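You operate a simulated robot arm through the tools that you are given. There is no shell and no other tool. Be economical: measure what you need, move in short steps, check, and stop when the job is done.

The job below is to be done with a simulated two-armed robot. You get a single attempt, and the scene is never put back.

Task
Hold the orange tray on the top of the check bench steady with one hand and put the relay from the top of the check bench in it with the other.

It is judged by the outcome, as a careful person would: the job done as asked, and still so three seconds after it is handed in. It fails if anything else is knocked over, pushed out of place, dropped, spilled or broken.

Robot
Two 7-joint arms with two-finger parallel grippers on one trunk, on a base that drives. Base frame: it is fixed to the floor where the robot stands at the start and does not move with it; the origin is under the middle of the robot, x ahead of it, y to its left, z up. Lengths are in mm, angles in degrees, forces in N, time in s.
The left shoulder is at the start at [70, 163, 1120], the right one opposite. With the tool pointing down near the work surface each hand reaches from about 400 to 880 mm from the robot's upright axis, wherever it stands, measured 20 degrees to its own side. Payload 3.43 kg a hand.
The TCP of each hand is the grasp point between the finger pads, 34 mm short of the fingertips. In the tool frame z runs along the fingers and y along their closing line. The gripper opens to 128 mm. The fingers are 24 mm wide and 12 mm thick; the gripper's body (48 by 130 mm) begins 96 mm behind the TCP.
Orientation is that of the tool frame in the base frame, as a unit quaternion [x, y, z, w]. With the fingers straight down and closing along the base's y, the tool's x points along the base's -x, its y along +y and its z along -z.

Tools
- The arms move only by the tool drive_tool. It takes "left_commands", "right_commands" or both (then of equal length, played together; a hand with none holds still); each is a list of rows, each a list of 7 numbers: the shift along the tool's x, y, z in mm, then the turn, a rotation vector about the tool's x, y, z in degrees, then the gripper command, from -1 (shut) to 1 (fully open), values between in proportion. In form: [[x, y, z, rx, ry, rz, hand], ...]. A call has 1 to 12 rows; each row shifts and turns the commanded pose from where the row before left it, along the tool's axes as they then stand. A row lasts 0.2 s, in which the tool goes at most 50 mm and 8.6 degrees; a call with a longer step from one row to the next is refused whole, and so is a gripper value outside its range. Where a pose cannot be reached the arm comes as near as it can. A force on the tool above 40 N (or 10 N above the force at the start of the call, whichever is more), or a blocked arm, ends the call early, and 0.2 s more pass. Each finger travels about 153 mm/s and halts on what it meets, pressing with about 34 N; the grip force reading is that of the motor and also rises with nothing between the fingers. The clock runs only during rows and for 0.2 s after the last one: add rows that do not move to give the fingers time. The reply holds the time, the measured pose of the TCP, the force on the tool along the base axes, the opening and the grip force, in the units named above and with some noise, with the torque about the TCP (base axes, N m) and any sound that the robot's microphone picked up.
- Cameras (640 x 400 px; columns grow to the right, rows downward): "scene" is now at [139.8, -21.5, 1367]; the picture's right is [-0.28, -0.96, 0.00], its down [-0.49, 0.14, -0.86] and it looks along [0.83, -0.24, -0.51] (base axes); focal length 289 px, centre (320, 200). "left" rides on the left gripper at [76, 11, -160] in its tool frame; the picture's right is [-0.15, 0.99, 0.00], its down [-0.88, -0.13, -0.46] and it looks along [-0.45, -0.07, 0.89] (tool axes); focal length 234 px, centre (320, 200). "right" rides on the right gripper at [76, -11, -160] in its tool frame; the picture's right is [0.15, 0.99, 0.00], its down [-0.88, 0.13, -0.46] and it looks along [-0.45, 0.07, 0.89] (tool axes); focal length 234 px, centre (320, 200). There is no depth. A picture from a camera that has moved, and an enlarged one, comes with that camera's place and axes in the base frame and with its lens. The place of the scene camera against the robot may be out by one fixed shift of up to 18 mm in any direction.
- get_image(camera): a new picture of that camera. It takes no simulated time.
- slide_trunk(by): slides the trunk up (or, below 0, down) by that many mm; the arms and the scene camera ride with it, the base frame stays. It gives what a move gives, with no picture.
- drive_base(legs): drives the robot by 1 to 6 legs, each [ahead, left, turn to the left] in mm, mm and degrees, along the robot's own axes; the way and the turn of a leg run together, so that a leg with both is an arc; at most 1500 mm and 180 degrees a leg. The arms and the cameras ride along, it lands a little off, and it stops where it bumps. It gives what a move gives.
- head_to(pan, tilt): turns the head with the scene camera to pan (to the left, within 86 degrees either way) and tilt (down, from -29 to 69), counted from straight ahead of the robot. It gives what a move gives.
- enlarge(camera, box): a new picture of the part [left, top, right, bottom] of that camera's present view, enlarged. It takes no simulated time.
- finish_job(): hands the job in; it is judged then, once.

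Go step by step. Nothing tells you exact positions but the pictures and the camera data: compare them with the known pose of the tool, close in by small moves and look again before you grip or let go. The budget is 120 turns and 100 pictures, counting those below and the enlarged ones. Unless the task says otherwise, let go and move clear before handing in, and close with one line.

The tools are called as name(argument=value, ...) on one line, values as JSON. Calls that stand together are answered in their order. drive_tool: Moves the arms, as the interface text tells. Its arguments: {"type":"object","properties":{"left_commands":{"type":"array"},"right_commands":{"type":"array"}},"required":[]} The other tools are called the same way: slide_trunk (by) slides the trunk up or down; drive_base (legs) drives the base; head_to (pan, tilt) turns the head that bears the scene camera; get_image (camera) takes a picture; enlarge (camera, box) takes an enlarged picture of a part of a camera's view; finish_job () hands the job in.

At the start:

```text
time_s: 0.0
left_eef_pos: [516.6, 68.1, 1188.5]
left_ee_rot: [-0.001, 1.0, -0.001, -0.001]
left_contact_force: [0.0, -0.3, 0.2]
left_ft_torque: [-0.01, -0.02, -0.01]
left_gripper_width: 128.0
left_grasp_force: 0.1
right_eef_pos: [495.2, -463.5, 1150.2]
right_ee_rot: [0.0, 1.0, 0.0, 0.0]
right_contact_force: [0.5, 0.3, 0.4]
right_ft_torque: [-0.03, 0.02, 0.0]
right_gripper_width: 128.1
right_grasp_force: 0.0
trunk travel left (down, up): [-600.0, 340.0]
robot x, y, heading: [-1.1, -1.1, -0.1]
head pan, tilt: [-16.0, 30.5]
```

scene: 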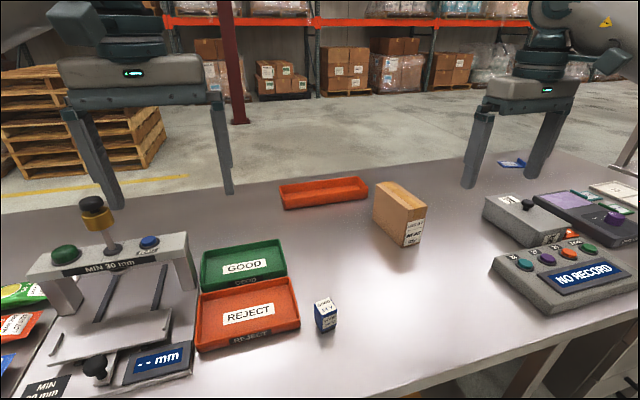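
right: 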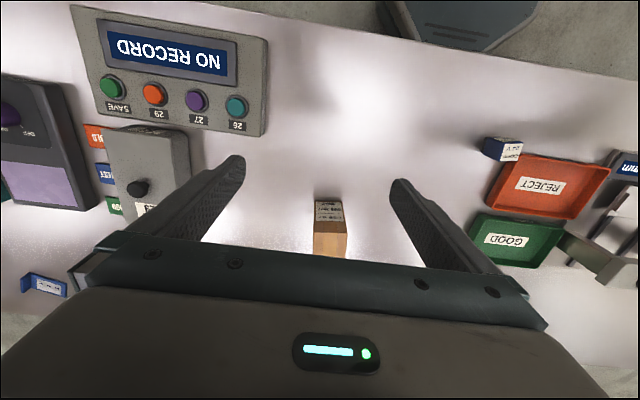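
left: 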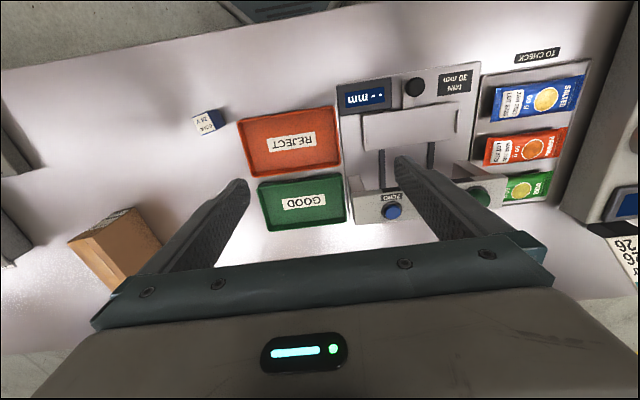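

I see a long, unlabelled orange tray at the back of the bench, a red-orange REJECT tray, and a small blue and white box that may be the relay. I'll enlarge these to make sure which is which.

enlarge(camera="scene", box=[180, 160, 440, 360])

enlarge(camera="scene", box=[440, 140, 640, 320])

enlarge(camera="left", box=[160, 80, 360, 240])

```text
2.00 times, centred on (310, 260) of scene
camera zoom: at [139.8, -21.5, 1367.0], right [-0.28, -0.96, 0.0], down [-0.49, 0.14, -0.86], along [0.83, -0.24, -0.51], focal length 578 px, centre (340, 80)
```

zoom: 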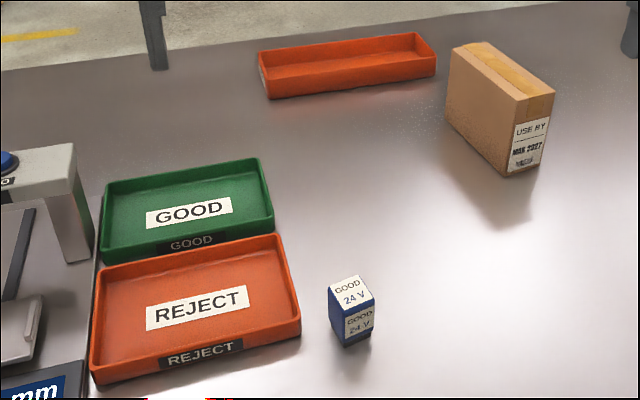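

```text
2.22 times, centred on (540, 230) of scene
camera zoom: at [139.8, -21.5, 1367.0], right [-0.28, -0.96, 0.0], down [-0.49, 0.14, -0.86], along [0.83, -0.24, -0.51], focal length 642 px, centre (-169, 133)
```

zoom: 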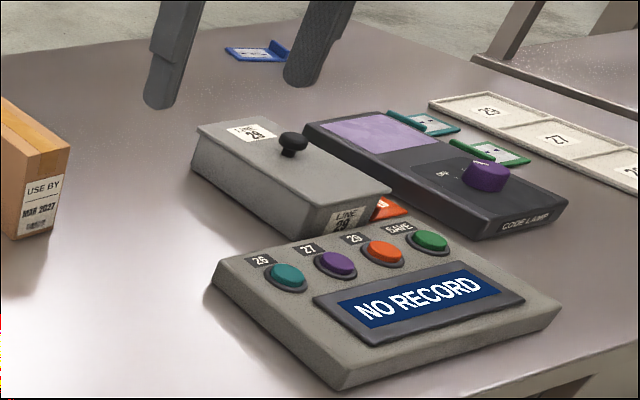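

```text
2.50 times, centred on (260, 160) of left
camera zoom: at [442.0, 79.3, 1347.1], right [0.15, 0.99, 0.0], down [0.88, -0.13, 0.46], along [0.45, -0.07, -0.89], focal length 585 px, centre (470, 300)
```

zoom: 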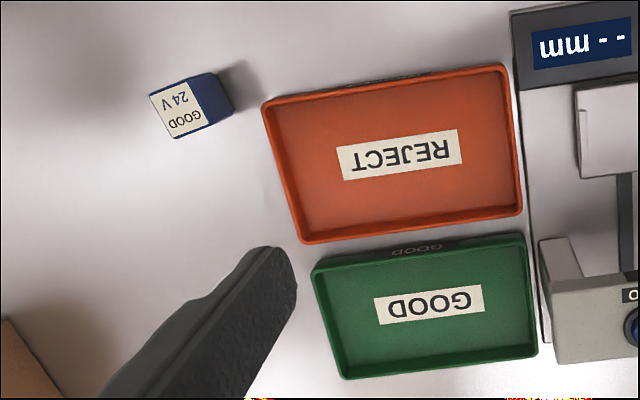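

The relay is the small 24 V box at about (490, -142), and the unlabelled orange tray is at about (1000, -280), which is out of reach from here. Before planning a drive, I'll look at the bench's front edge and what is around it.

head_to(pan=-10, tilt=68)

get_image(camera="scene")

```text
time_s: 1.0
left_eef_pos: [516.9, 68.0, 1188.0]
left_ee_rot: [-0.001, 1.0, 0.0, -0.001]
left_contact_force: [-0.6, 0.1, 0.5]
left_ft_torque: [0.0, -0.01, 0.0]
left_gripper_width: 127.9
left_grasp_force: 0.0
right_eef_pos: [495.4, -462.4, 1149.2]
right_ee_rot: [0.0, 1.0, 0.0, 0.0]
right_contact_force: [0.4, 0.0, 0.6]
right_ft_torque: [0.03, -0.01, 0.02]
right_gripper_width: 128.0
right_grasp_force: 0.1
trunk travel left (down, up): [-600.0, 340.0]
robot x, y, heading: [-1.7, 1.3, 0.2]
head pan, tilt: [-10.0, 68.0]
```

```text
93 pictures are left
camera scene: at [109.2, -6.5, 1317.1], right [-0.17, -0.98, 0.0], down [-0.91, 0.16, -0.38], along [0.37, -0.07, -0.93], focal length 289 px, centre (320, 200)
```

scene: 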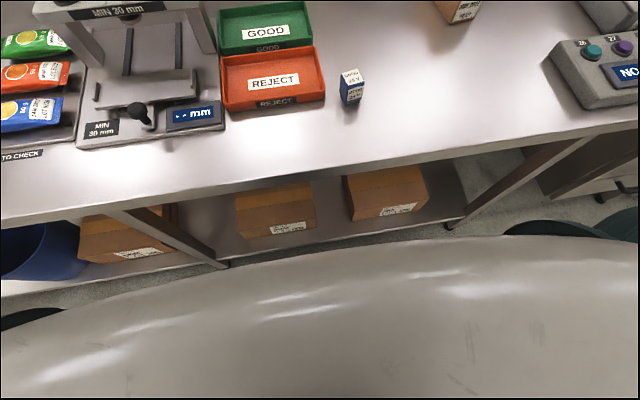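

The bench's front edge is at about x = 310, and the chest clears it by about 150 mm. I'll take the relay first with the right hand, moving the left hand aside to make room, and then drive towards the tray.

drive_tool(left_commands=[[0, 25, 0, 0, 0, 0, 1], [0, 25, 0, 0, 0, 0, 1], [0, 25, 0, 0, 0, 0, 1], [0, 25, 0, 0, 0, 0, 1], [0, 25, 0, 0, 0, 0, 1], [0, 0, 0, 0, 0, 0, 1], [0, 0, 0, 0, 0, 0, 1], [0, 0, 0, 0, 0, 0, 1], [0, 0, 0, 0, 0, 0, 1], [0, 0, 0, 0, 0, 0, 1]], right_commands=[[0, 32, 0, 0, 0, 0, 1], [0, 32, 0, 0, 0, 0, 1], [0, 32, 0, 0, 0, 0, 1], [0, 32, 0, 0, 0, 0, 1], [0, 32, 10, 0, 0, 0, 1], [0, 32, 10, 0, 0, 0, 1], [0, 32, 10, 0, 0, 0, 1], [0, 32, 10, 0, 0, 0, 1], [0, 32, 10, 0, 0, 0, 1], [0, 32, 10, 0, 0, 0, 1]])

get_image(camera="right")

get_image(camera="scene")

```text
time_s: 3.2
left_eef_pos: [517.5, 196.1, 1186.6]
left_ee_rot: [-0.001, 1.0, -0.001, 0.0]
left_contact_force: [-0.1, 0.1, -0.6]
left_ft_torque: [-0.01, 0.02, 0.02]
left_gripper_width: 128.1
left_grasp_force: 0.0
right_eef_pos: [496.9, -142.8, 1087.9]
right_ee_rot: [0.0, 1.0, -0.001, 0.0]
right_contact_force: [0.0, 0.8, -0.7]
right_ft_torque: [-0.04, 0.0, 0.0]
right_gripper_width: 128.0
right_grasp_force: 0.0
trunk travel left (down, up): [-600.0, 340.0]
robot x, y, heading: [-1.0, -0.6, -0.0]
head pan, tilt: [-10.0, 68.0]
```

```text
92 pictures are left
camera right: at [420.8, -154.0, 1247.4], right [-0.15, 0.99, 0.0], down [0.88, 0.13, 0.46], along [0.45, 0.07, -0.89], focal length 234 px, centre (320, 200)
```

right: 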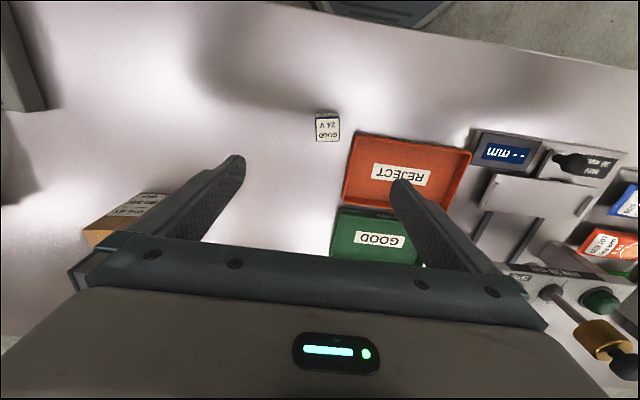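

```text
91 pictures are left
camera scene: at [109.8, -4.9, 1317.0], right [-0.17, -0.98, 0.0], down [-0.91, 0.16, -0.37], along [0.37, -0.07, -0.93], focal length 289 px, centre (320, 200)
```

scene: 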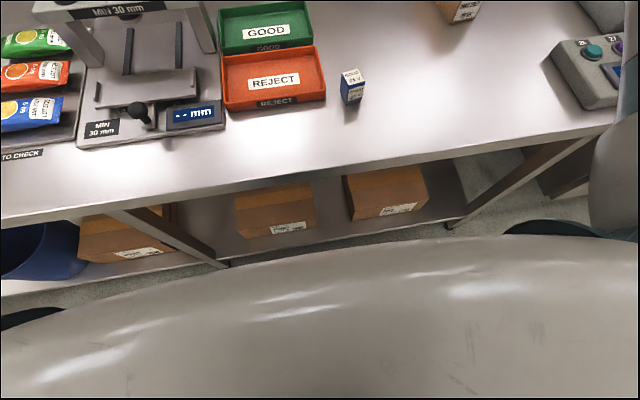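

The relay is near the middle of the right camera's view. I'll enlarge it to get its position and yaw.

enlarge(camera="right", box=[280, 90, 376, 150])

enlarge(camera="scene", box=[304, 50, 400, 120])

```text
6.67 times, centred on (328, 120) of right
camera zoom: at [420.8, -154.0, 1247.4], right [-0.15, 0.99, 0.0], down [0.88, 0.13, 0.46], along [0.45, 0.07, -0.89], focal length 1561 px, centre (267, 733)
```

zoom: 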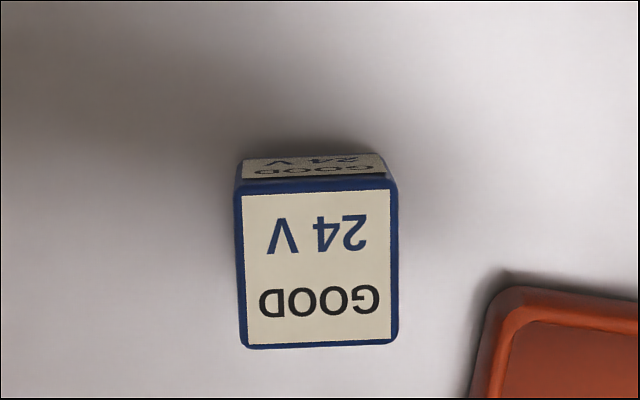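

```text
5.71 times, centred on (352, 85) of scene
camera zoom: at [109.8, -4.9, 1317.0], right [-0.17, -0.98, 0.0], down [-0.91, 0.16, -0.37], along [0.37, -0.07, -0.93], focal length 1651 px, centre (137, 857)
```

zoom: 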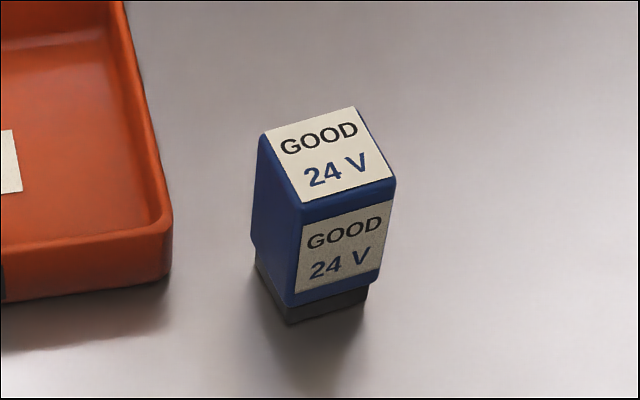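

The relay is about 34 mm square and 50 mm tall, with its top at z ≈ 912, yaw about +10°, and centre about (480, -134). The REJECT tray is about 27 mm away on its left. I'll align above it with a narrowed opening and look again.

drive_tool(right_commands=[[8, 5, 20, 0, 0, -5, 0.5], [9, 4, 20, 0, 0, -5, -0.19], [0, 0, 20, 0, 0, 0, -0.19], [0, 0, 20, 0, 0, 0, -0.19], [0, 0, 20, 0, 0, 0, -0.19], [0, 0, 0, 0, 0, 0, -0.19]])

get_image(camera="right")

enlarge(camera="scene", box=[240, 0, 440, 140])

```text
time_s: 4.6
left_eef_pos: [516.0, 194.0, 1187.8]
left_ee_rot: [0.0, 1.0, 0.0, 0.0]
left_contact_force: [0.1, -0.8, -0.4]
left_ft_torque: [-0.04, 0.03, 0.02]
left_gripper_width: 128.1
left_grasp_force: 0.1
right_eef_pos: [479.1, -134.5, 989.3]
right_ee_rot: [-0.087, 0.996, 0.0, 0.0]
right_contact_force: [-0.5, 0.7, 0.0]
right_ft_torque: [-0.02, -0.03, -0.01]
right_gripper_width: 52.0
right_grasp_force: 0.1
trunk travel left (down, up): [-600.0, 340.0]
robot x, y, heading: [-2.4, -1.8, -0.1]
head pan, tilt: [-10.0, 68.0]
```

```text
88 pictures are left
camera right: at [406.6, -159.1, 1149.8], right [-0.32, 0.95, 0.0], down [0.84, 0.28, 0.46], along [0.43, 0.14, -0.89], focal length 234 px, centre (320, 200)
```

right: 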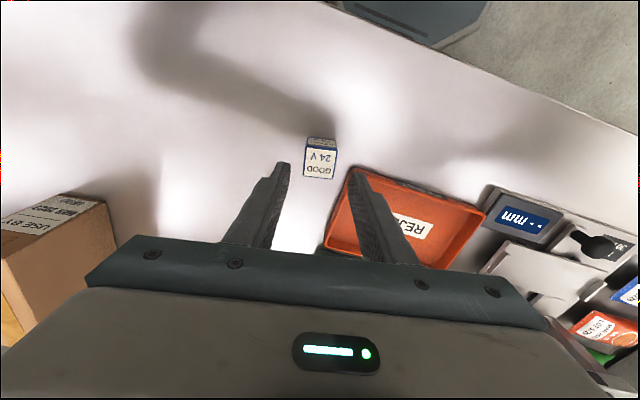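

```text
2.86 times, centred on (340, 70) of scene
camera zoom: at [109.0, -6.1, 1317.1], right [-0.17, -0.98, 0.0], down [-0.91, 0.16, -0.37], along [0.37, -0.07, -0.93], focal length 826 px, centre (263, 571)
```

zoom: 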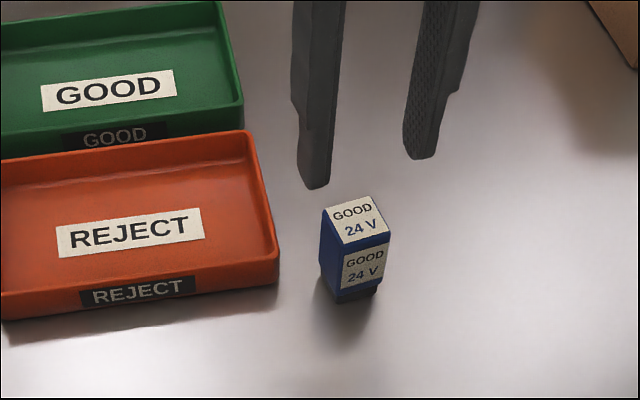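

The alignment looks right, so I'll check the yaw once more up close.

enlarge(camera="right", box=[256, 110, 384, 190])

```text
5.00 times, centred on (320, 150) of right
camera zoom: at [406.6, -159.1, 1149.8], right [-0.32, 0.95, 0.0], down [0.84, 0.28, 0.46], along [0.43, 0.14, -0.89], focal length 1171 px, centre (320, 450)
```

zoom: 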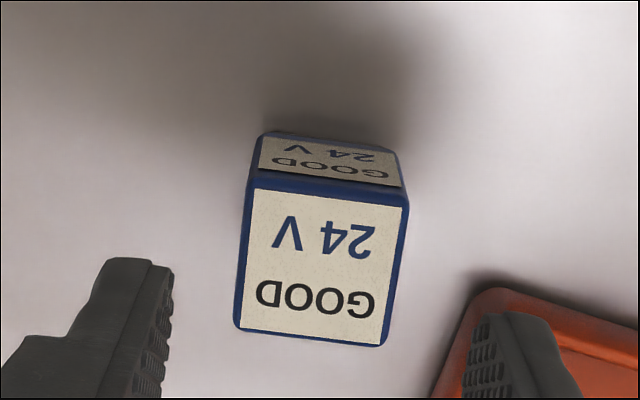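

The relay's centre is (480, -135.5) with yaw 11°, which the tool matches. I'll go down until the fingertips reach z ≈ 880 and close.

drive_tool(right_commands=[[-1, -1, 25, 0, 0, 0, -0.19], [0, 0, 25, 0, 0, 0, -0.19], [0, 0, 15, 0, 0, 0, -0.19], [0, 0, 10, 0, 0, 0, -0.19], [0, 0, 0, 0, 0, 0, -0.19]])

get_image(camera="right")

enlarge(camera="scene", box=[240, 0, 440, 140])

```text
time_s: 5.8
left_eef_pos: [515.1, 194.8, 1187.5]
left_ee_rot: [-0.002, 1.0, 0.0, 0.0]
left_contact_force: [-1.0, 0.3, 0.3]
left_ft_torque: [0.0, 0.02, -0.02]
left_gripper_width: 128.2
left_grasp_force: 0.0
right_eef_pos: [477.8, -135.9, 916.0]
right_ee_rot: [-0.087, 0.996, 0.0, -0.001]
right_contact_force: [-0.6, 0.1, 1.0]
right_ft_torque: [-0.03, 0.0, -0.01]
right_gripper_width: 51.6
right_grasp_force: 0.0
trunk travel left (down, up): [-600.0, 340.0]
robot x, y, heading: [-1.2, 2.5, 0.2]
head pan, tilt: [-10.0, 68.0]
```

```text
85 pictures are left
camera right: at [405.3, -160.1, 1075.4], right [-0.32, 0.95, 0.0], down [0.84, 0.28, 0.46], along [0.43, 0.14, -0.89], focal length 234 px, centre (320, 200)
```

right: 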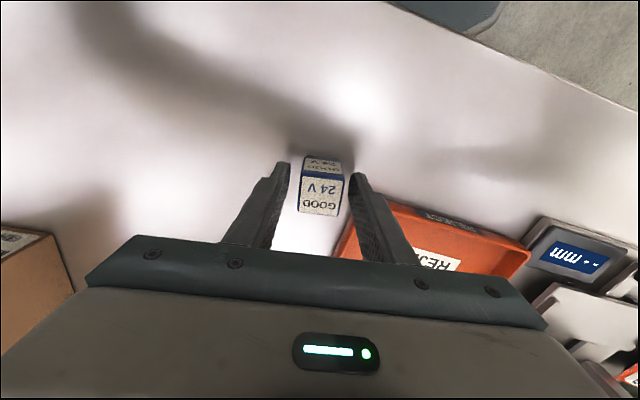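

```text
2.86 times, centred on (340, 70) of scene
camera zoom: at [109.0, -6.3, 1317.1], right [-0.17, -0.98, 0.0], down [-0.91, 0.16, -0.37], along [0.37, -0.07, -0.93], focal length 826 px, centre (263, 571)
```

zoom: 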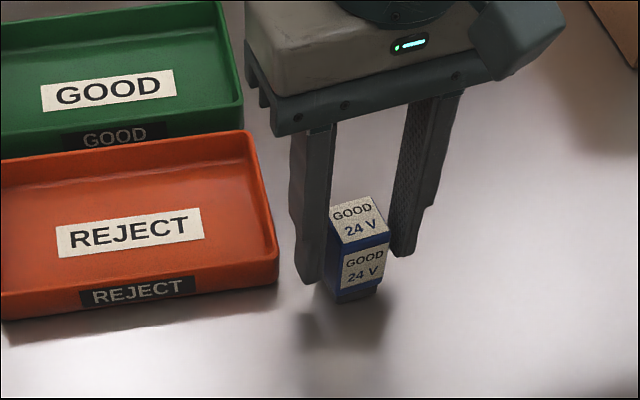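

The fingers straddle the relay and are clear of the REJECT tray. I'll close and lift.

drive_tool(right_commands=[[0, 0, 0, 0, 0, 0, -1], [0, 0, 0, 0, 0, 0, -1], [0, 0, 0, 0, 0, 0, -1], [0, 0, -10, 0, 0, 0, -1], [0, 0, -30, 0, 0, 0, -1], [0, 0, -30, 0, 0, 0, -1], [0, 0, -30, 0, 0, 0, -1], [0, 0, -30, 0, 0, 0, -1], [0, 0, -30, 0, 0, 0, -1], [0, 0, 0, 0, 0, 0, -1]])

get_image(camera="right")

```text
time_s: 8.0
left_eef_pos: [518.1, 194.2, 1186.1]
left_ee_rot: [-0.001, 1.0, -0.001, -0.001]
left_contact_force: [-0.1, 0.6, -0.7]
left_ft_torque: [0.0, 0.02, 0.01]
left_gripper_width: 128.0
left_grasp_force: 0.1
right_eef_pos: [477.6, -137.4, 1075.3]
right_ee_rot: [-0.087, 0.996, 0.0, 0.0]
right_contact_force: [0.0, 0.9, 0.3]
right_ft_torque: [-0.02, -0.02, -0.01]
right_gripper_width: 0.2
right_grasp_force: 32.8
trunk travel left (down, up): [-600.0, 340.0]
robot x, y, heading: [-1.4, 1.3, -0.1]
head pan, tilt: [-10.0, 68.0]
```

```text
83 pictures are left
camera right: at [405.6, -161.6, 1235.9], right [-0.32, 0.95, 0.0], down [0.84, 0.28, 0.46], along [0.43, 0.14, -0.89], focal length 234 px, centre (320, 200)
```

right: 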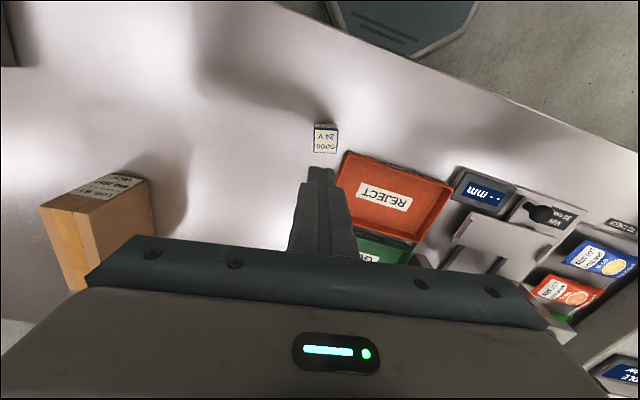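

The hand closed on nothing: the width reads 0.2 and the relay is still standing. I'll look closely to see how it stands and why I missed it.

enlarge(camera="right", box=[272, 100, 384, 170])

enlarge(camera="scene", box=[304, 50, 400, 120])

```text
5.71 times, centred on (328, 135) of right
camera zoom: at [405.6, -161.6, 1235.9], right [-0.32, 0.95, 0.0], down [0.84, 0.28, 0.46], along [0.43, 0.14, -0.89], focal length 1338 px, centre (274, 571)
```

zoom: 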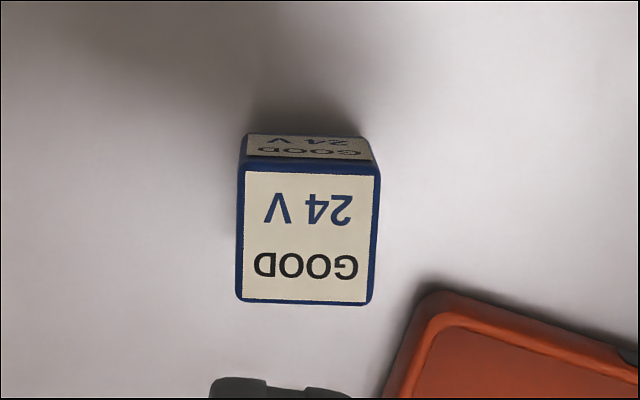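

```text
5.71 times, centred on (352, 85) of scene
camera zoom: at [109.6, -6.6, 1317.0], right [-0.17, -0.98, 0.0], down [-0.91, 0.16, -0.37], along [0.37, -0.06, -0.93], focal length 1651 px, centre (137, 857)
```

zoom: 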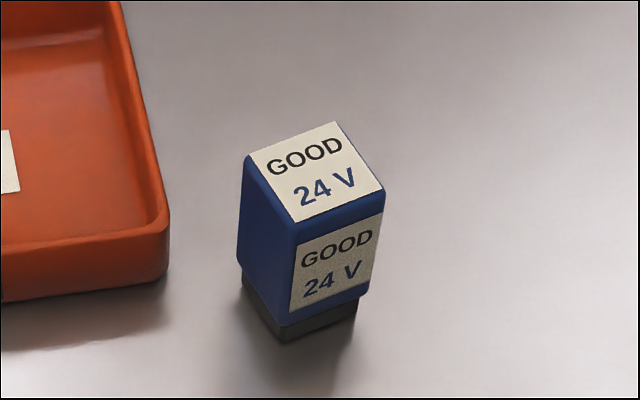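

The relay was nudged about 8 mm and turned to about 16°, most likely because only the fingertips caught its top and it slipped out. I'll realign at (474, -129) and this time grip lower.

drive_tool(right_commands=[[2, 8.5, 20, 0, 0, -6, -0.25], [0, 0, 30, 0, 0, 0, -0.25], [0, 0, 30, 0, 0, 0, -0.25], [0, 0, 30, 0, 0, 0, -0.25], [0, 0, 0, 0, 0, 0, -0.25]])

enlarge(camera="right", box=[240, 100, 400, 200])

enlarge(camera="scene", box=[272, 20, 400, 110])

```text
time_s: 9.2
left_eef_pos: [516.3, 194.3, 1187.4]
left_ee_rot: [-0.001, 1.0, 0.0, 0.0]
left_contact_force: [0.4, 0.4, 0.0]
left_ft_torque: [0.01, 0.01, 0.01]
left_gripper_width: 128.0
left_grasp_force: 0.1
right_eef_pos: [475.3, -128.6, 964.4]
right_ee_rot: [-0.139, 0.99, 0.0, 0.0]
right_contact_force: [0.5, -1.4, 0.1]
right_ft_torque: [0.02, 0.0, 0.0]
right_gripper_width: 48.0
right_grasp_force: 0.1
trunk travel left (down, up): [-600.0, 340.0]
robot x, y, heading: [-0.2, 1.5, -0.0]
head pan, tilt: [-10.0, 68.0]
```

```text
4.00 times, centred on (320, 150) of right
camera zoom: at [405.5, -160.2, 1124.7], right [-0.41, 0.91, 0.0], down [0.81, 0.37, 0.46], along [0.41, 0.19, -0.89], focal length 937 px, centre (320, 400)
```

zoom: 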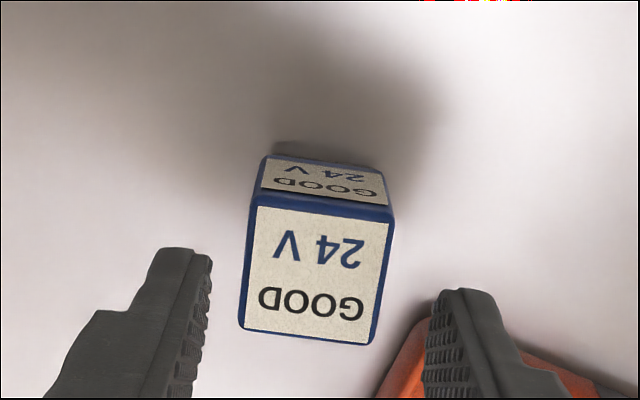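

```text
4.44 times, centred on (336, 65) of scene
camera zoom: at [108.8, -6.2, 1317.1], right [-0.17, -0.98, 0.0], down [-0.91, 0.16, -0.37], along [0.37, -0.07, -0.93], focal length 1284 px, centre (249, 800)
```

zoom: 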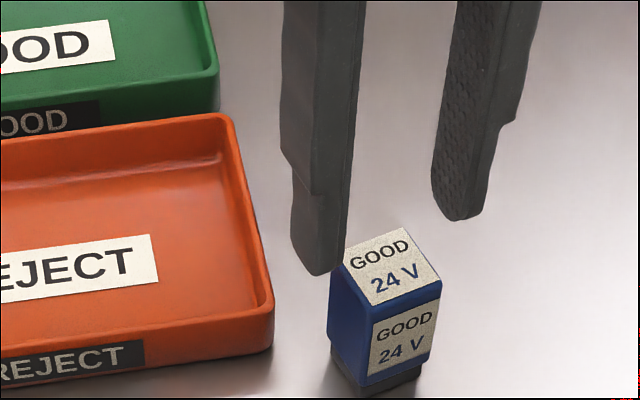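

Aligned. I'll go down to TCP z ≈ 900, close without lifting, and check the width.

drive_tool(right_commands=[[0.5, -1, 25, 0, 0, -2, -0.25], [0, 0, 20, 0, 0, 0, -0.25], [0, 0, 12, 0, 0, 0, -0.25], [0, 0, 8, 0, 0, 0, -0.25], [0, 0, 0, 0, 0, 0, -0.25]])

enlarge(camera="scene", box=[272, 20, 400, 110])

enlarge(camera="right", box=[240, 120, 400, 220])

```text
time_s: 10.4
left_eef_pos: [516.0, 194.0, 1187.9]
left_ee_rot: [0.0, 1.0, 0.0, 0.001]
left_contact_force: [0.3, 0.7, -0.2]
left_ft_torque: [-0.01, 0.01, 0.03]
left_gripper_width: 127.8
left_grasp_force: 0.1
right_eef_pos: [474.0, -129.3, 900.5]
right_ee_rot: [-0.157, 0.988, 0.0, 0.0]
right_contact_force: [-0.3, 0.1, -0.6]
right_ft_torque: [-0.01, -0.04, 0.06]
right_gripper_width: 48.1
right_grasp_force: 0.0
trunk travel left (down, up): [-600.0, 340.0]
robot x, y, heading: [1.1, 1.1, 0.0]
head pan, tilt: [-10.0, 68.0]
```

```text
4.44 times, centred on (336, 65) of scene
camera zoom: at [109.1, -6.3, 1317.1], right [-0.17, -0.98, 0.0], down [-0.91, 0.16, -0.37], along [0.37, -0.07, -0.93], focal length 1284 px, centre (249, 800)
```

zoom: 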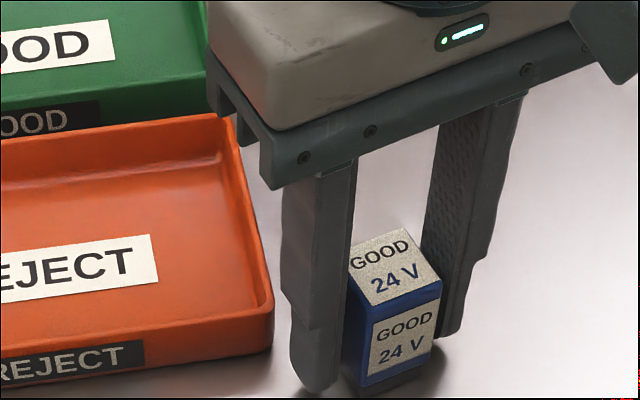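

```text
4.00 times, centred on (320, 170) of right
camera zoom: at [406.4, -163.8, 1060.6], right [-0.44, 0.9, 0.0], down [0.8, 0.4, 0.46], along [0.41, 0.2, -0.89], focal length 937 px, centre (320, 320)
```

zoom: 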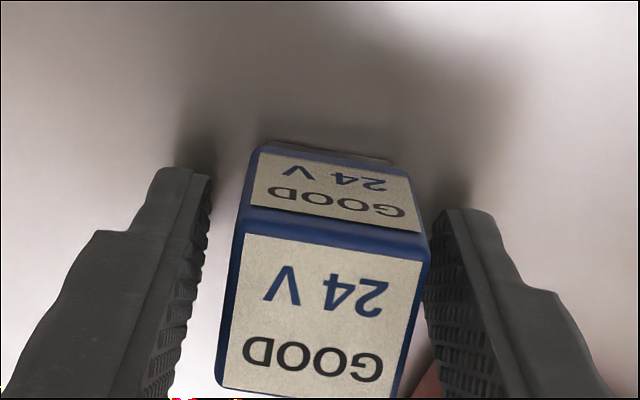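

The relay stands between the pads. I'll close and hold.

drive_tool(right_commands=[[0, 0, 0, 0, 0, 0, -0.5], [0, 0, 0, 0, 0, 0, -0.6], [0, 0, 0, 0, 0, 0, -1], [0, 0, 0, 0, 0, 0, -1]])

enlarge(camera="right", box=[240, 120, 400, 220])

```text
time_s: 11.4
left_eef_pos: [515.6, 194.2, 1186.1]
left_ee_rot: [-0.001, 1.0, 0.0, 0.0]
left_contact_force: [-0.5, 0.6, 1.1]
left_ft_torque: [0.0, 0.0, -0.02]
left_gripper_width: 128.1
left_grasp_force: 0.1
right_eef_pos: [474.2, -128.9, 900.6]
right_ee_rot: [-0.156, 0.988, 0.0, -0.001]
right_contact_force: [0.2, 0.8, 0.5]
right_ft_torque: [0.0, 0.02, 0.01]
right_gripper_width: 33.3
right_grasp_force: 33.2
trunk travel left (down, up): [-600.0, 340.0]
robot x, y, heading: [-3.4, -2.2, 0.1]
head pan, tilt: [-10.0, 68.0]
```

```text
4.00 times, centred on (320, 170) of right
camera zoom: at [406.4, -163.9, 1060.7], right [-0.44, 0.9, 0.0], down [0.8, 0.4, 0.46], along [0.41, 0.2, -0.89], focal length 937 px, centre (320, 320)
```

zoom: 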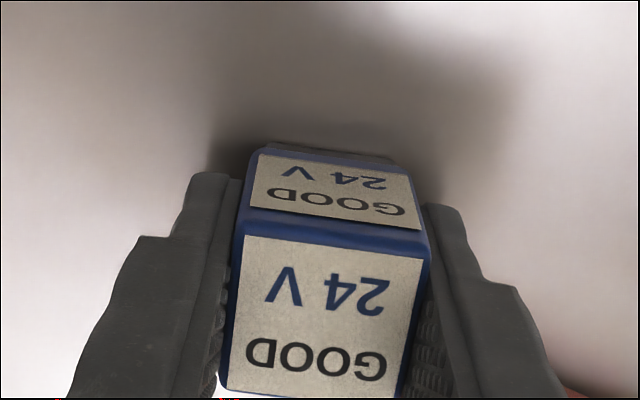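

It's gripped, with the width at 33.3 mm. I'll lift slowly.

drive_tool(right_commands=[[0, 0, -4, 0, 0, 0, -1], [0, 0, -6, 0, 0, 0, -1], [0, 0, -8, 0, 0, 0, -1], [0, 0, -10, 0, 0, 0, -1], [0, 0, -10, 0, 0, 0, -1], [0, 0, -10, 0, 0, 0, -1], [0, 0, -10, 0, 0, 0, -1], [0, 0, -6, 0, 0, 0, -1], [0, 0, 0, 0, 0, 0, -1]])

get_image(camera="right")

```text
time_s: 13.4
left_eef_pos: [516.6, 194.1, 1186.7]
left_ee_rot: [-0.001, 1.0, 0.0, 0.0]
left_contact_force: [0.1, -0.5, 0.5]
left_ft_torque: [-0.02, 0.02, -0.01]
left_gripper_width: 127.8
left_grasp_force: 0.1
right_eef_pos: [475.3, -129.3, 964.8]
right_ee_rot: [-0.157, 0.988, 0.0, 0.001]
right_contact_force: [-0.4, -0.2, -1.1]
right_ft_torque: [-0.01, 0.0, -0.01]
right_gripper_width: 33.3
right_grasp_force: 33.8
trunk travel left (down, up): [-600.0, 340.0]
robot x, y, heading: [-1.5, -0.5, 0.0]
head pan, tilt: [-10.0, 68.0]
```

```text
75 pictures are left
camera right: at [406.6, -163.6, 1123.8], right [-0.45, 0.9, 0.0], down [0.8, 0.4, 0.46], along [0.41, 0.2, -0.89], focal length 234 px, centre (320, 200)
```

right: 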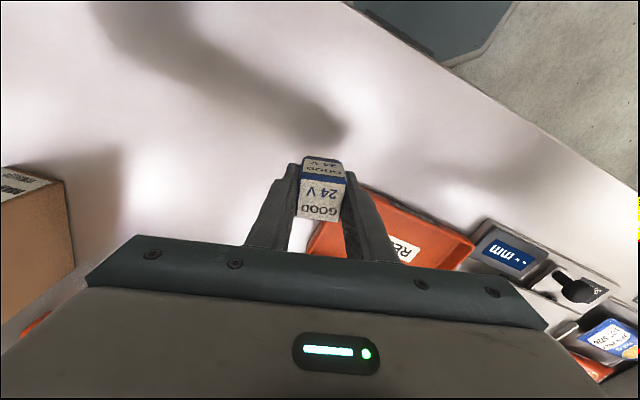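

The relay is held, with its bottom about 38 mm below the TCP. I'll raise the right hand well above the box height, then drive right and ahead to bring the tray within reach.

drive_tool(right_commands=[[0, 0, -15, 0, 0, 0, -1], [0, 0, -20, 0, 0, 0, -1], [0, 0, -20, 0, 0, 0, -1], [0, 0, -20, 0, 0, 0, -1], [0, 0, -20, 0, 0, 0, -1], [0, 0, -20, 0, 0, 0, -1], [0, 0, -20, 0, 0, 0, -1], [0, 0, -10, 0, 0, 0, -1], [0, 0, 0, 0, 0, 0, -1]])

drive_base(legs=[[0, -220, 0], [80, 0, 0]])

head_to(pan=0, tilt=40)

get_image(camera="scene")

get_image(camera="left")

get_image(camera="right")

```text
time_s: 15.4
left_eef_pos: [515.8, 194.7, 1187.7]
left_ee_rot: [-0.001, 1.0, 0.0, 0.0]
left_contact_force: [-0.4, 0.6, -0.9]
left_ft_torque: [-0.03, -0.01, -0.02]
left_gripper_width: 127.8
left_grasp_force: 0.0
right_eef_pos: [475.2, -129.4, 1109.7]
right_ee_rot: [-0.156, 0.988, 0.0, 0.0]
right_contact_force: [-0.1, -0.1, -0.8]
right_ft_torque: [0.03, 0.0, 0.03]
right_gripper_width: 33.2
right_grasp_force: 33.7
trunk travel left (down, up): [-600.0, 340.0]
robot x, y, heading: [-2.5, 0.4, 0.1]
head pan, tilt: [-10.0, 68.0]
```

```text
time_s: 17.9
left_eef_pos: [593.6, -26.7, 1185.0]
left_ee_rot: [-0.001, 1.0, 0.0, -0.001]
left_contact_force: [-1.0, 0.6, 1.2]
left_ft_torque: [0.01, -0.01, 0.0]
left_gripper_width: 127.9
left_grasp_force: 0.1
right_eef_pos: [551.6, -348.5, 1107.7]
right_ee_rot: [-0.156, 0.988, -0.001, -0.002]
right_contact_force: [0.7, 0.2, -0.7]
right_ft_torque: [-0.03, 0.0, -0.03]
right_gripper_width: 33.1
right_grasp_force: 33.7
trunk travel left (down, up): [-600.0, 340.0]
robot x, y, heading: [75.7, -221.9, -0.3]
head pan, tilt: [-10.0, 68.0]
stopped in leg 2: the robot was blocked; the commanded pose is now the measured one
```

```text
time_s: 18.9
left_eef_pos: [592.6, -26.6, 1186.0]
left_ee_rot: [-0.001, 1.0, 0.0, -0.002]
left_contact_force: [0.2, 0.0, -0.3]
left_ft_torque: [0.05, 0.04, 0.01]
left_gripper_width: 127.8
left_grasp_force: 0.1
right_eef_pos: [549.4, -348.6, 1107.1]
right_ee_rot: [-0.156, 0.988, 0.0, -0.002]
right_contact_force: [0.0, -0.2, -1.4]
right_ft_torque: [-0.03, 0.0, -0.01]
right_gripper_width: 33.3
right_grasp_force: 34.2
trunk travel left (down, up): [-600.0, 340.0]
robot x, y, heading: [73.6, -218.3, -0.1]
head pan, tilt: [0.0, 40.0]
```

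```text
74 pictures are left
camera scene: at [213.4, -216.9, 1352.3], right [0.0, -1.0, 0.0], down [-0.64, 0.0, -0.77], along [0.77, 0.0, -0.64], focal length 289 px, centre (320, 200)
```

scene: 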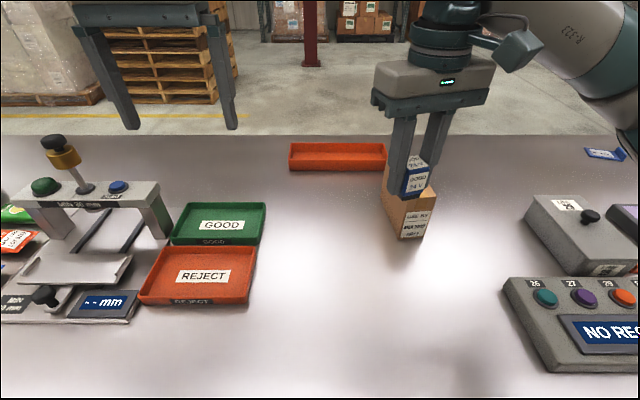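

```text
73 pictures are left
camera left: at [517.5, -15.9, 1345.6], right [0.15, 0.99, 0.0], down [0.88, -0.13, 0.45], along [0.45, -0.07, -0.89], focal length 234 px, centre (320, 200)
```

left: 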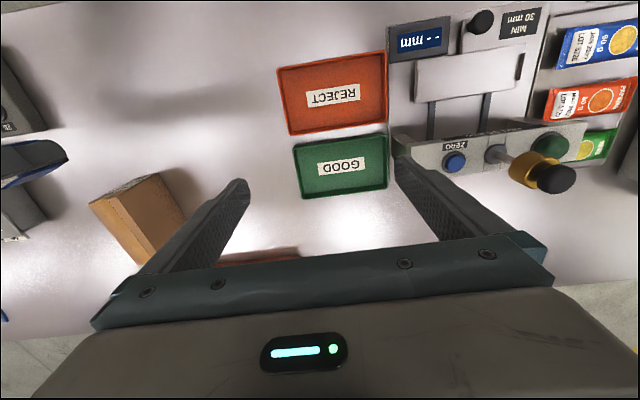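

```text
72 pictures are left
camera right: at [481.9, -383.7, 1268.1], right [-0.44, 0.9, 0.0], down [0.8, 0.4, 0.45], along [0.41, 0.2, -0.89], focal length 234 px, centre (320, 200)
```

right: 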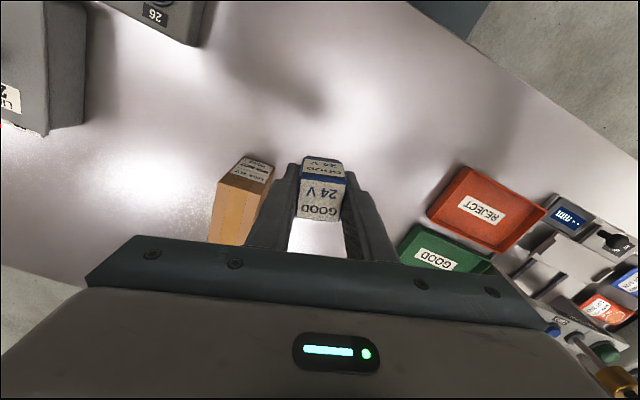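

The base stopped at x ≈ 75 against the bench, and nothing on top shifted. I'll measure the tray from here.

enlarge(camera="scene", box=[272, 120, 448, 250])

enlarge(camera="scene", box=[60, 0, 260, 140])

```text
3.08 times, centred on (360, 185) of scene
camera zoom: at [213.4, -216.9, 1352.3], right [0.0, -1.0, 0.0], down [-0.64, 0.0, -0.77], along [0.77, 0.0, -0.64], focal length 889 px, centre (197, 246)
```

zoom: 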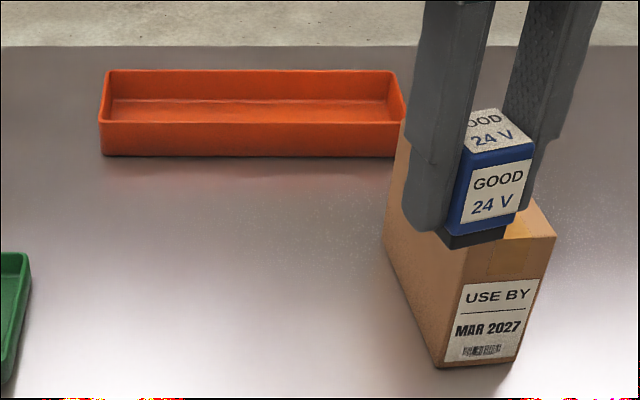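

```text
2.86 times, centred on (160, 70) of scene
camera zoom: at [213.4, -216.9, 1352.3], right [0.0, -1.0, 0.0], down [-0.64, 0.0, -0.77], along [0.77, 0.0, -0.64], focal length 826 px, centre (777, 571)
```

zoom: 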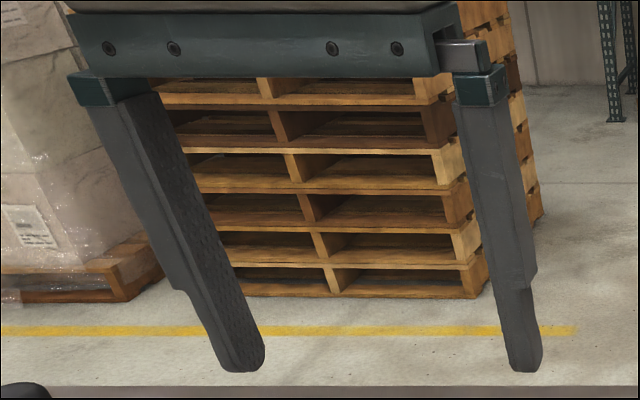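

Corrected for the camera offset, the tray spans roughly x 923–1025 and y -130 to -420, with its rim at z ≈ 897. It can only be reached with the tools tilted forward, so I'll tilt the left hand 30° and bring it above the tray's left end to look.

drive_tool(left_commands=[[0, 0, 0, 0, -8, 0, 0.5], [0, 0, 0, 0, -8, 0, 0], [0, 0, 0, 0, -7, 0, -0.06], [0, 0, 0, 0, -7, 0, -0.06], [-23, -13, 28, 0, 0, 0, -0.06], [-23, -13, 28, 0, 0, 0, -0.06], [-23, -13, 28, 0, 0, 0, -0.06], [-23, -13, 28, 0, 0, 0, -0.06], [-23, -13, 28, 0, 0, 0, -0.06], [-23, -13, 28, 0, 0, 0, -0.06], [-23, -13, 28, 0, 0, 0, -0.06], [0, 0, 0, 0, 0, 0, -0.06]])

get_image(camera="left")

get_image(camera="scene")

```text
time_s: 21.5
left_eef_pos: [828.7, -117.2, 1096.4]
left_ee_rot: [-0.001, 0.966, 0.001, 0.258]
left_contact_force: [-0.1, 0.0, 0.2]
left_ft_torque: [-0.02, -0.02, 0.02]
left_gripper_width: 60.3
left_grasp_force: 0.1
right_eef_pos: [549.3, -348.1, 1108.3]
right_ee_rot: [-0.156, 0.988, 0.0, -0.001]
right_contact_force: [0.0, 0.6, -0.5]
right_ft_torque: [0.03, -0.02, 0.0]
right_gripper_width: 33.1
right_grasp_force: 34.3
trunk travel left (down, up): [-600.0, 340.0]
robot x, y, heading: [73.3, -220.6, -0.1]
head pan, tilt: [0.0, 40.0]
```

```text
69 pictures are left
camera left: at [683.8, -106.8, 1197.3], right [0.13, 0.99, 0.07], down [0.54, -0.13, 0.83], along [0.83, -0.07, -0.55], focal length 234 px, centre (320, 200)
```

left: 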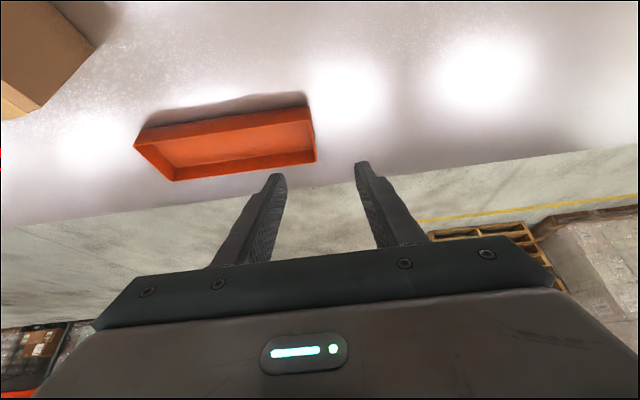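

```text
68 pictures are left
camera scene: at [212.1, -216.3, 1352.5], right [0.0, -1.0, 0.0], down [-0.64, 0.0, -0.77], along [0.77, 0.0, -0.64], focal length 289 px, centre (320, 200)
```

scene: 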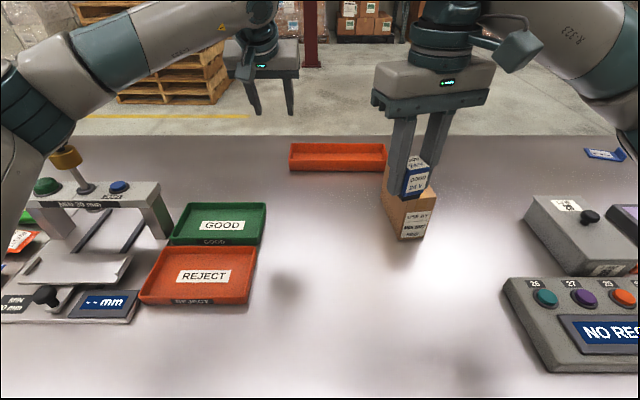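

The left camera now sees the tray. I'll enlarge it to measure.

enlarge(camera="left", box=[120, 70, 376, 230])

enlarge(camera="scene", box=[0, 60, 200, 200])

```text
2.50 times, centred on (248, 150) of left
camera zoom: at [683.8, -106.8, 1197.3], right [0.13, 0.99, 0.07], down [0.54, -0.13, 0.83], along [0.83, -0.07, -0.55], focal length 585 px, centre (500, 325)
```

zoom: 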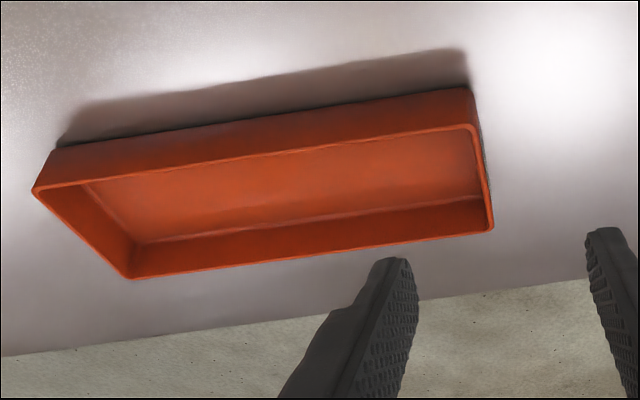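

```text
2.86 times, centred on (100, 130) of scene
camera zoom: at [212.1, -216.3, 1352.5], right [0.0, -1.0, 0.0], down [-0.64, 0.0, -0.77], along [0.77, 0.0, -0.64], focal length 826 px, centre (949, 400)
```

zoom: 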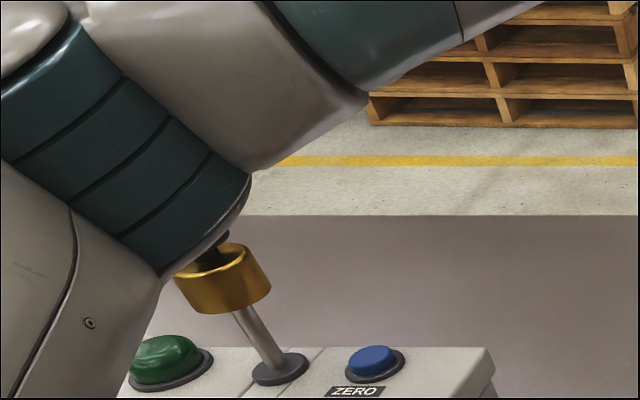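

From the left camera the tray spans x 914–1010 and y -132 to -418, with its rim at z ≈ 897. I'll bring the left hand above the left short wall to pinch it.

drive_tool(left_commands=[[-15, -4.2, 30, 0, 0, 0, -0.06], [-15, -4.2, 30, 0, 0, 0, -0.06], [-15, -4.2, 30, 0, 0, 0, -0.06], [-15, -4.2, 30, 0, 0, 0, -0.06], [0, 0, 0, 0, 0, 0, -0.06]])

get_image(camera="left")

get_image(camera="scene")

```text
time_s: 22.7
left_eef_pos: [938.9, -134.0, 1021.9]
left_ee_rot: [0.0, 0.966, 0.001, 0.258]
left_contact_force: [-0.3, 1.0, 0.9]
left_ft_torque: [0.0, -0.02, -0.04]
left_gripper_width: 60.1
left_grasp_force: 0.0
right_eef_pos: [547.7, -348.4, 1109.4]
right_ee_rot: [-0.156, 0.988, 0.0, -0.001]
right_contact_force: [0.4, 0.8, -0.9]
right_ft_torque: [-0.02, -0.01, 0.0]
right_gripper_width: 33.4
right_grasp_force: 34.0
trunk travel left (down, up): [-600.0, 340.0]
robot x, y, heading: [71.5, -225.2, 0.1]
head pan, tilt: [0.0, 40.0]
```

```text
65 pictures are left
camera left: at [795.2, -123.8, 1122.7], right [0.13, 0.99, 0.07], down [0.54, -0.13, 0.83], along [0.83, -0.07, -0.55], focal length 234 px, centre (320, 200)
```

left: 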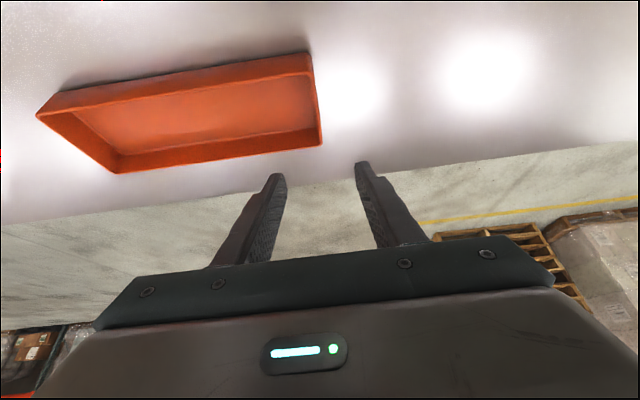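

```text
64 pictures are left
camera scene: at [212.1, -216.3, 1352.5], right [0.0, -1.0, 0.0], down [-0.64, 0.0, -0.77], along [0.77, 0.0, -0.64], focal length 289 px, centre (320, 200)
```

scene: 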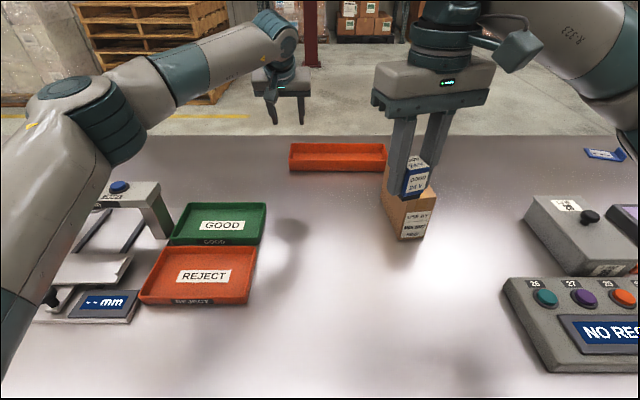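

The estimate holds: the wall is at y ≈ -133. I'll go most of the way down and check that the fingers straddle it.

drive_tool(left_commands=[[9, 0.2, 18.5, 0, 0, 0, -0.06], [9, 0.2, 18.5, 0, 0, 0, -0.06], [9, 0.2, 18.5, 0, 0, 0, -0.06], [9, 0.2, 18.5, 0, 0, 0, -0.06], [0, 0, 0, 0, 0, 0, -0.06]])

get_image(camera="left")

enlarge(camera="scene", box=[200, 50, 400, 190])

```text
time_s: 23.9
left_eef_pos: [946.6, -134.4, 938.8]
left_ee_rot: [-0.001, 0.966, 0.0, 0.258]
left_contact_force: [1.0, 0.0, 0.8]
left_ft_torque: [-0.01, -0.01, 0.0]
left_gripper_width: 60.0
left_grasp_force: 0.0
right_eef_pos: [549.8, -349.1, 1108.6]
right_ee_rot: [-0.155, 0.988, 0.0, -0.001]
right_contact_force: [1.0, 0.0, -1.8]
right_ft_torque: [-0.03, 0.0, 0.01]
right_gripper_width: 33.3
right_grasp_force: 33.6
trunk travel left (down, up): [-600.0, 340.0]
robot x, y, heading: [74.2, -215.9, 0.2]
head pan, tilt: [0.0, 40.0]
```

```text
63 pictures are left
camera left: at [802.3, -123.3, 1039.8], right [0.13, 0.99, 0.07], down [0.54, -0.13, 0.83], along [0.83, -0.07, -0.55], focal length 234 px, centre (320, 200)
```

left: 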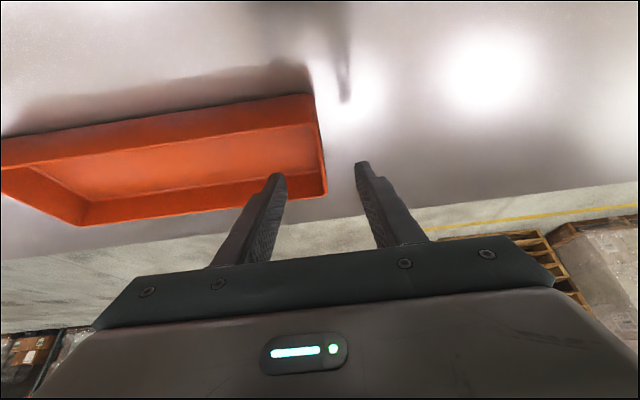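

```text
2.86 times, centred on (300, 120) of scene
camera zoom: at [212.6, -217.0, 1352.5], right [0.0, -1.0, 0.0], down [-0.64, 0.0, -0.77], along [0.77, 0.0, -0.64], focal length 826 px, centre (377, 429)
```

zoom: 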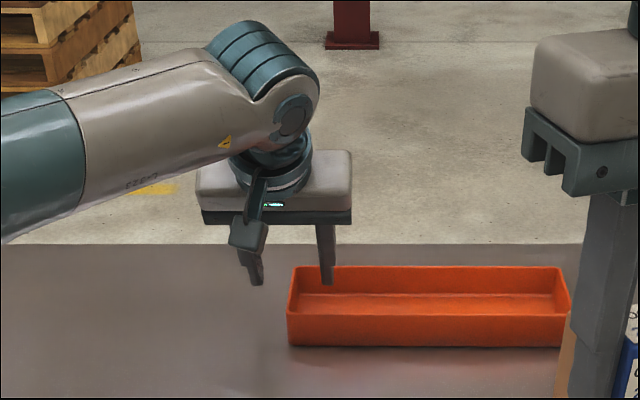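

The wall is midway between the fingers. I'll lower the last 30 mm in gentle steps.

drive_tool(left_commands=[[4.5, 0.5, 9, 0, 0, 0, -0.06], [4.5, 0.5, 9, 0, 0, 0, -0.06], [4.5, 0, 8.7, 0, 0, 0, -0.06], [0, 0, 0, 0, 0, 0, -0.06]])

get_image(camera="left")

enlarge(camera="scene", box=[240, 90, 400, 190])

```text
time_s: 24.9
left_eef_pos: [947.1, -132.6, 909.3]
left_ee_rot: [-0.001, 0.966, 0.0, 0.258]
left_contact_force: [-0.6, -0.5, -0.3]
left_ft_torque: [-0.01, 0.01, 0.0]
left_gripper_width: 60.0
left_grasp_force: 0.0
right_eef_pos: [550.8, -348.7, 1108.0]
right_ee_rot: [-0.155, 0.988, 0.0, -0.001]
right_contact_force: [0.5, -0.6, -0.3]
right_ft_torque: [-0.01, 0.0, 0.0]
right_gripper_width: 33.5
right_grasp_force: 33.7
trunk travel left (down, up): [-600.0, 340.0]
robot x, y, heading: [70.7, -216.9, 0.1]
head pan, tilt: [0.0, 40.0]
```

```text
61 pictures are left
camera left: at [803.7, -121.5, 1010.1], right [0.13, 0.99, 0.07], down [0.54, -0.13, 0.83], along [0.83, -0.07, -0.55], focal length 234 px, centre (320, 200)
```

left: 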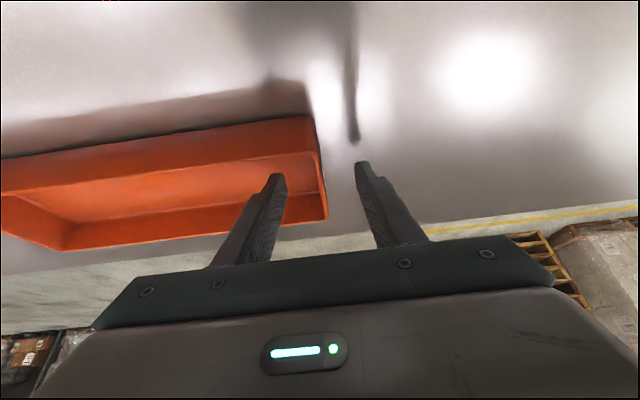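

```text
4.00 times, centred on (320, 140) of scene
camera zoom: at [212.7, -217.0, 1352.4], right [0.0, -1.0, 0.0], down [-0.64, 0.0, -0.77], along [0.77, 0.0, -0.64], focal length 1156 px, centre (320, 440)
```

zoom: 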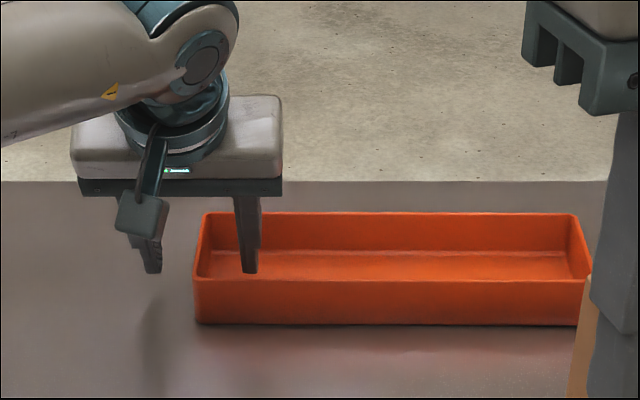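

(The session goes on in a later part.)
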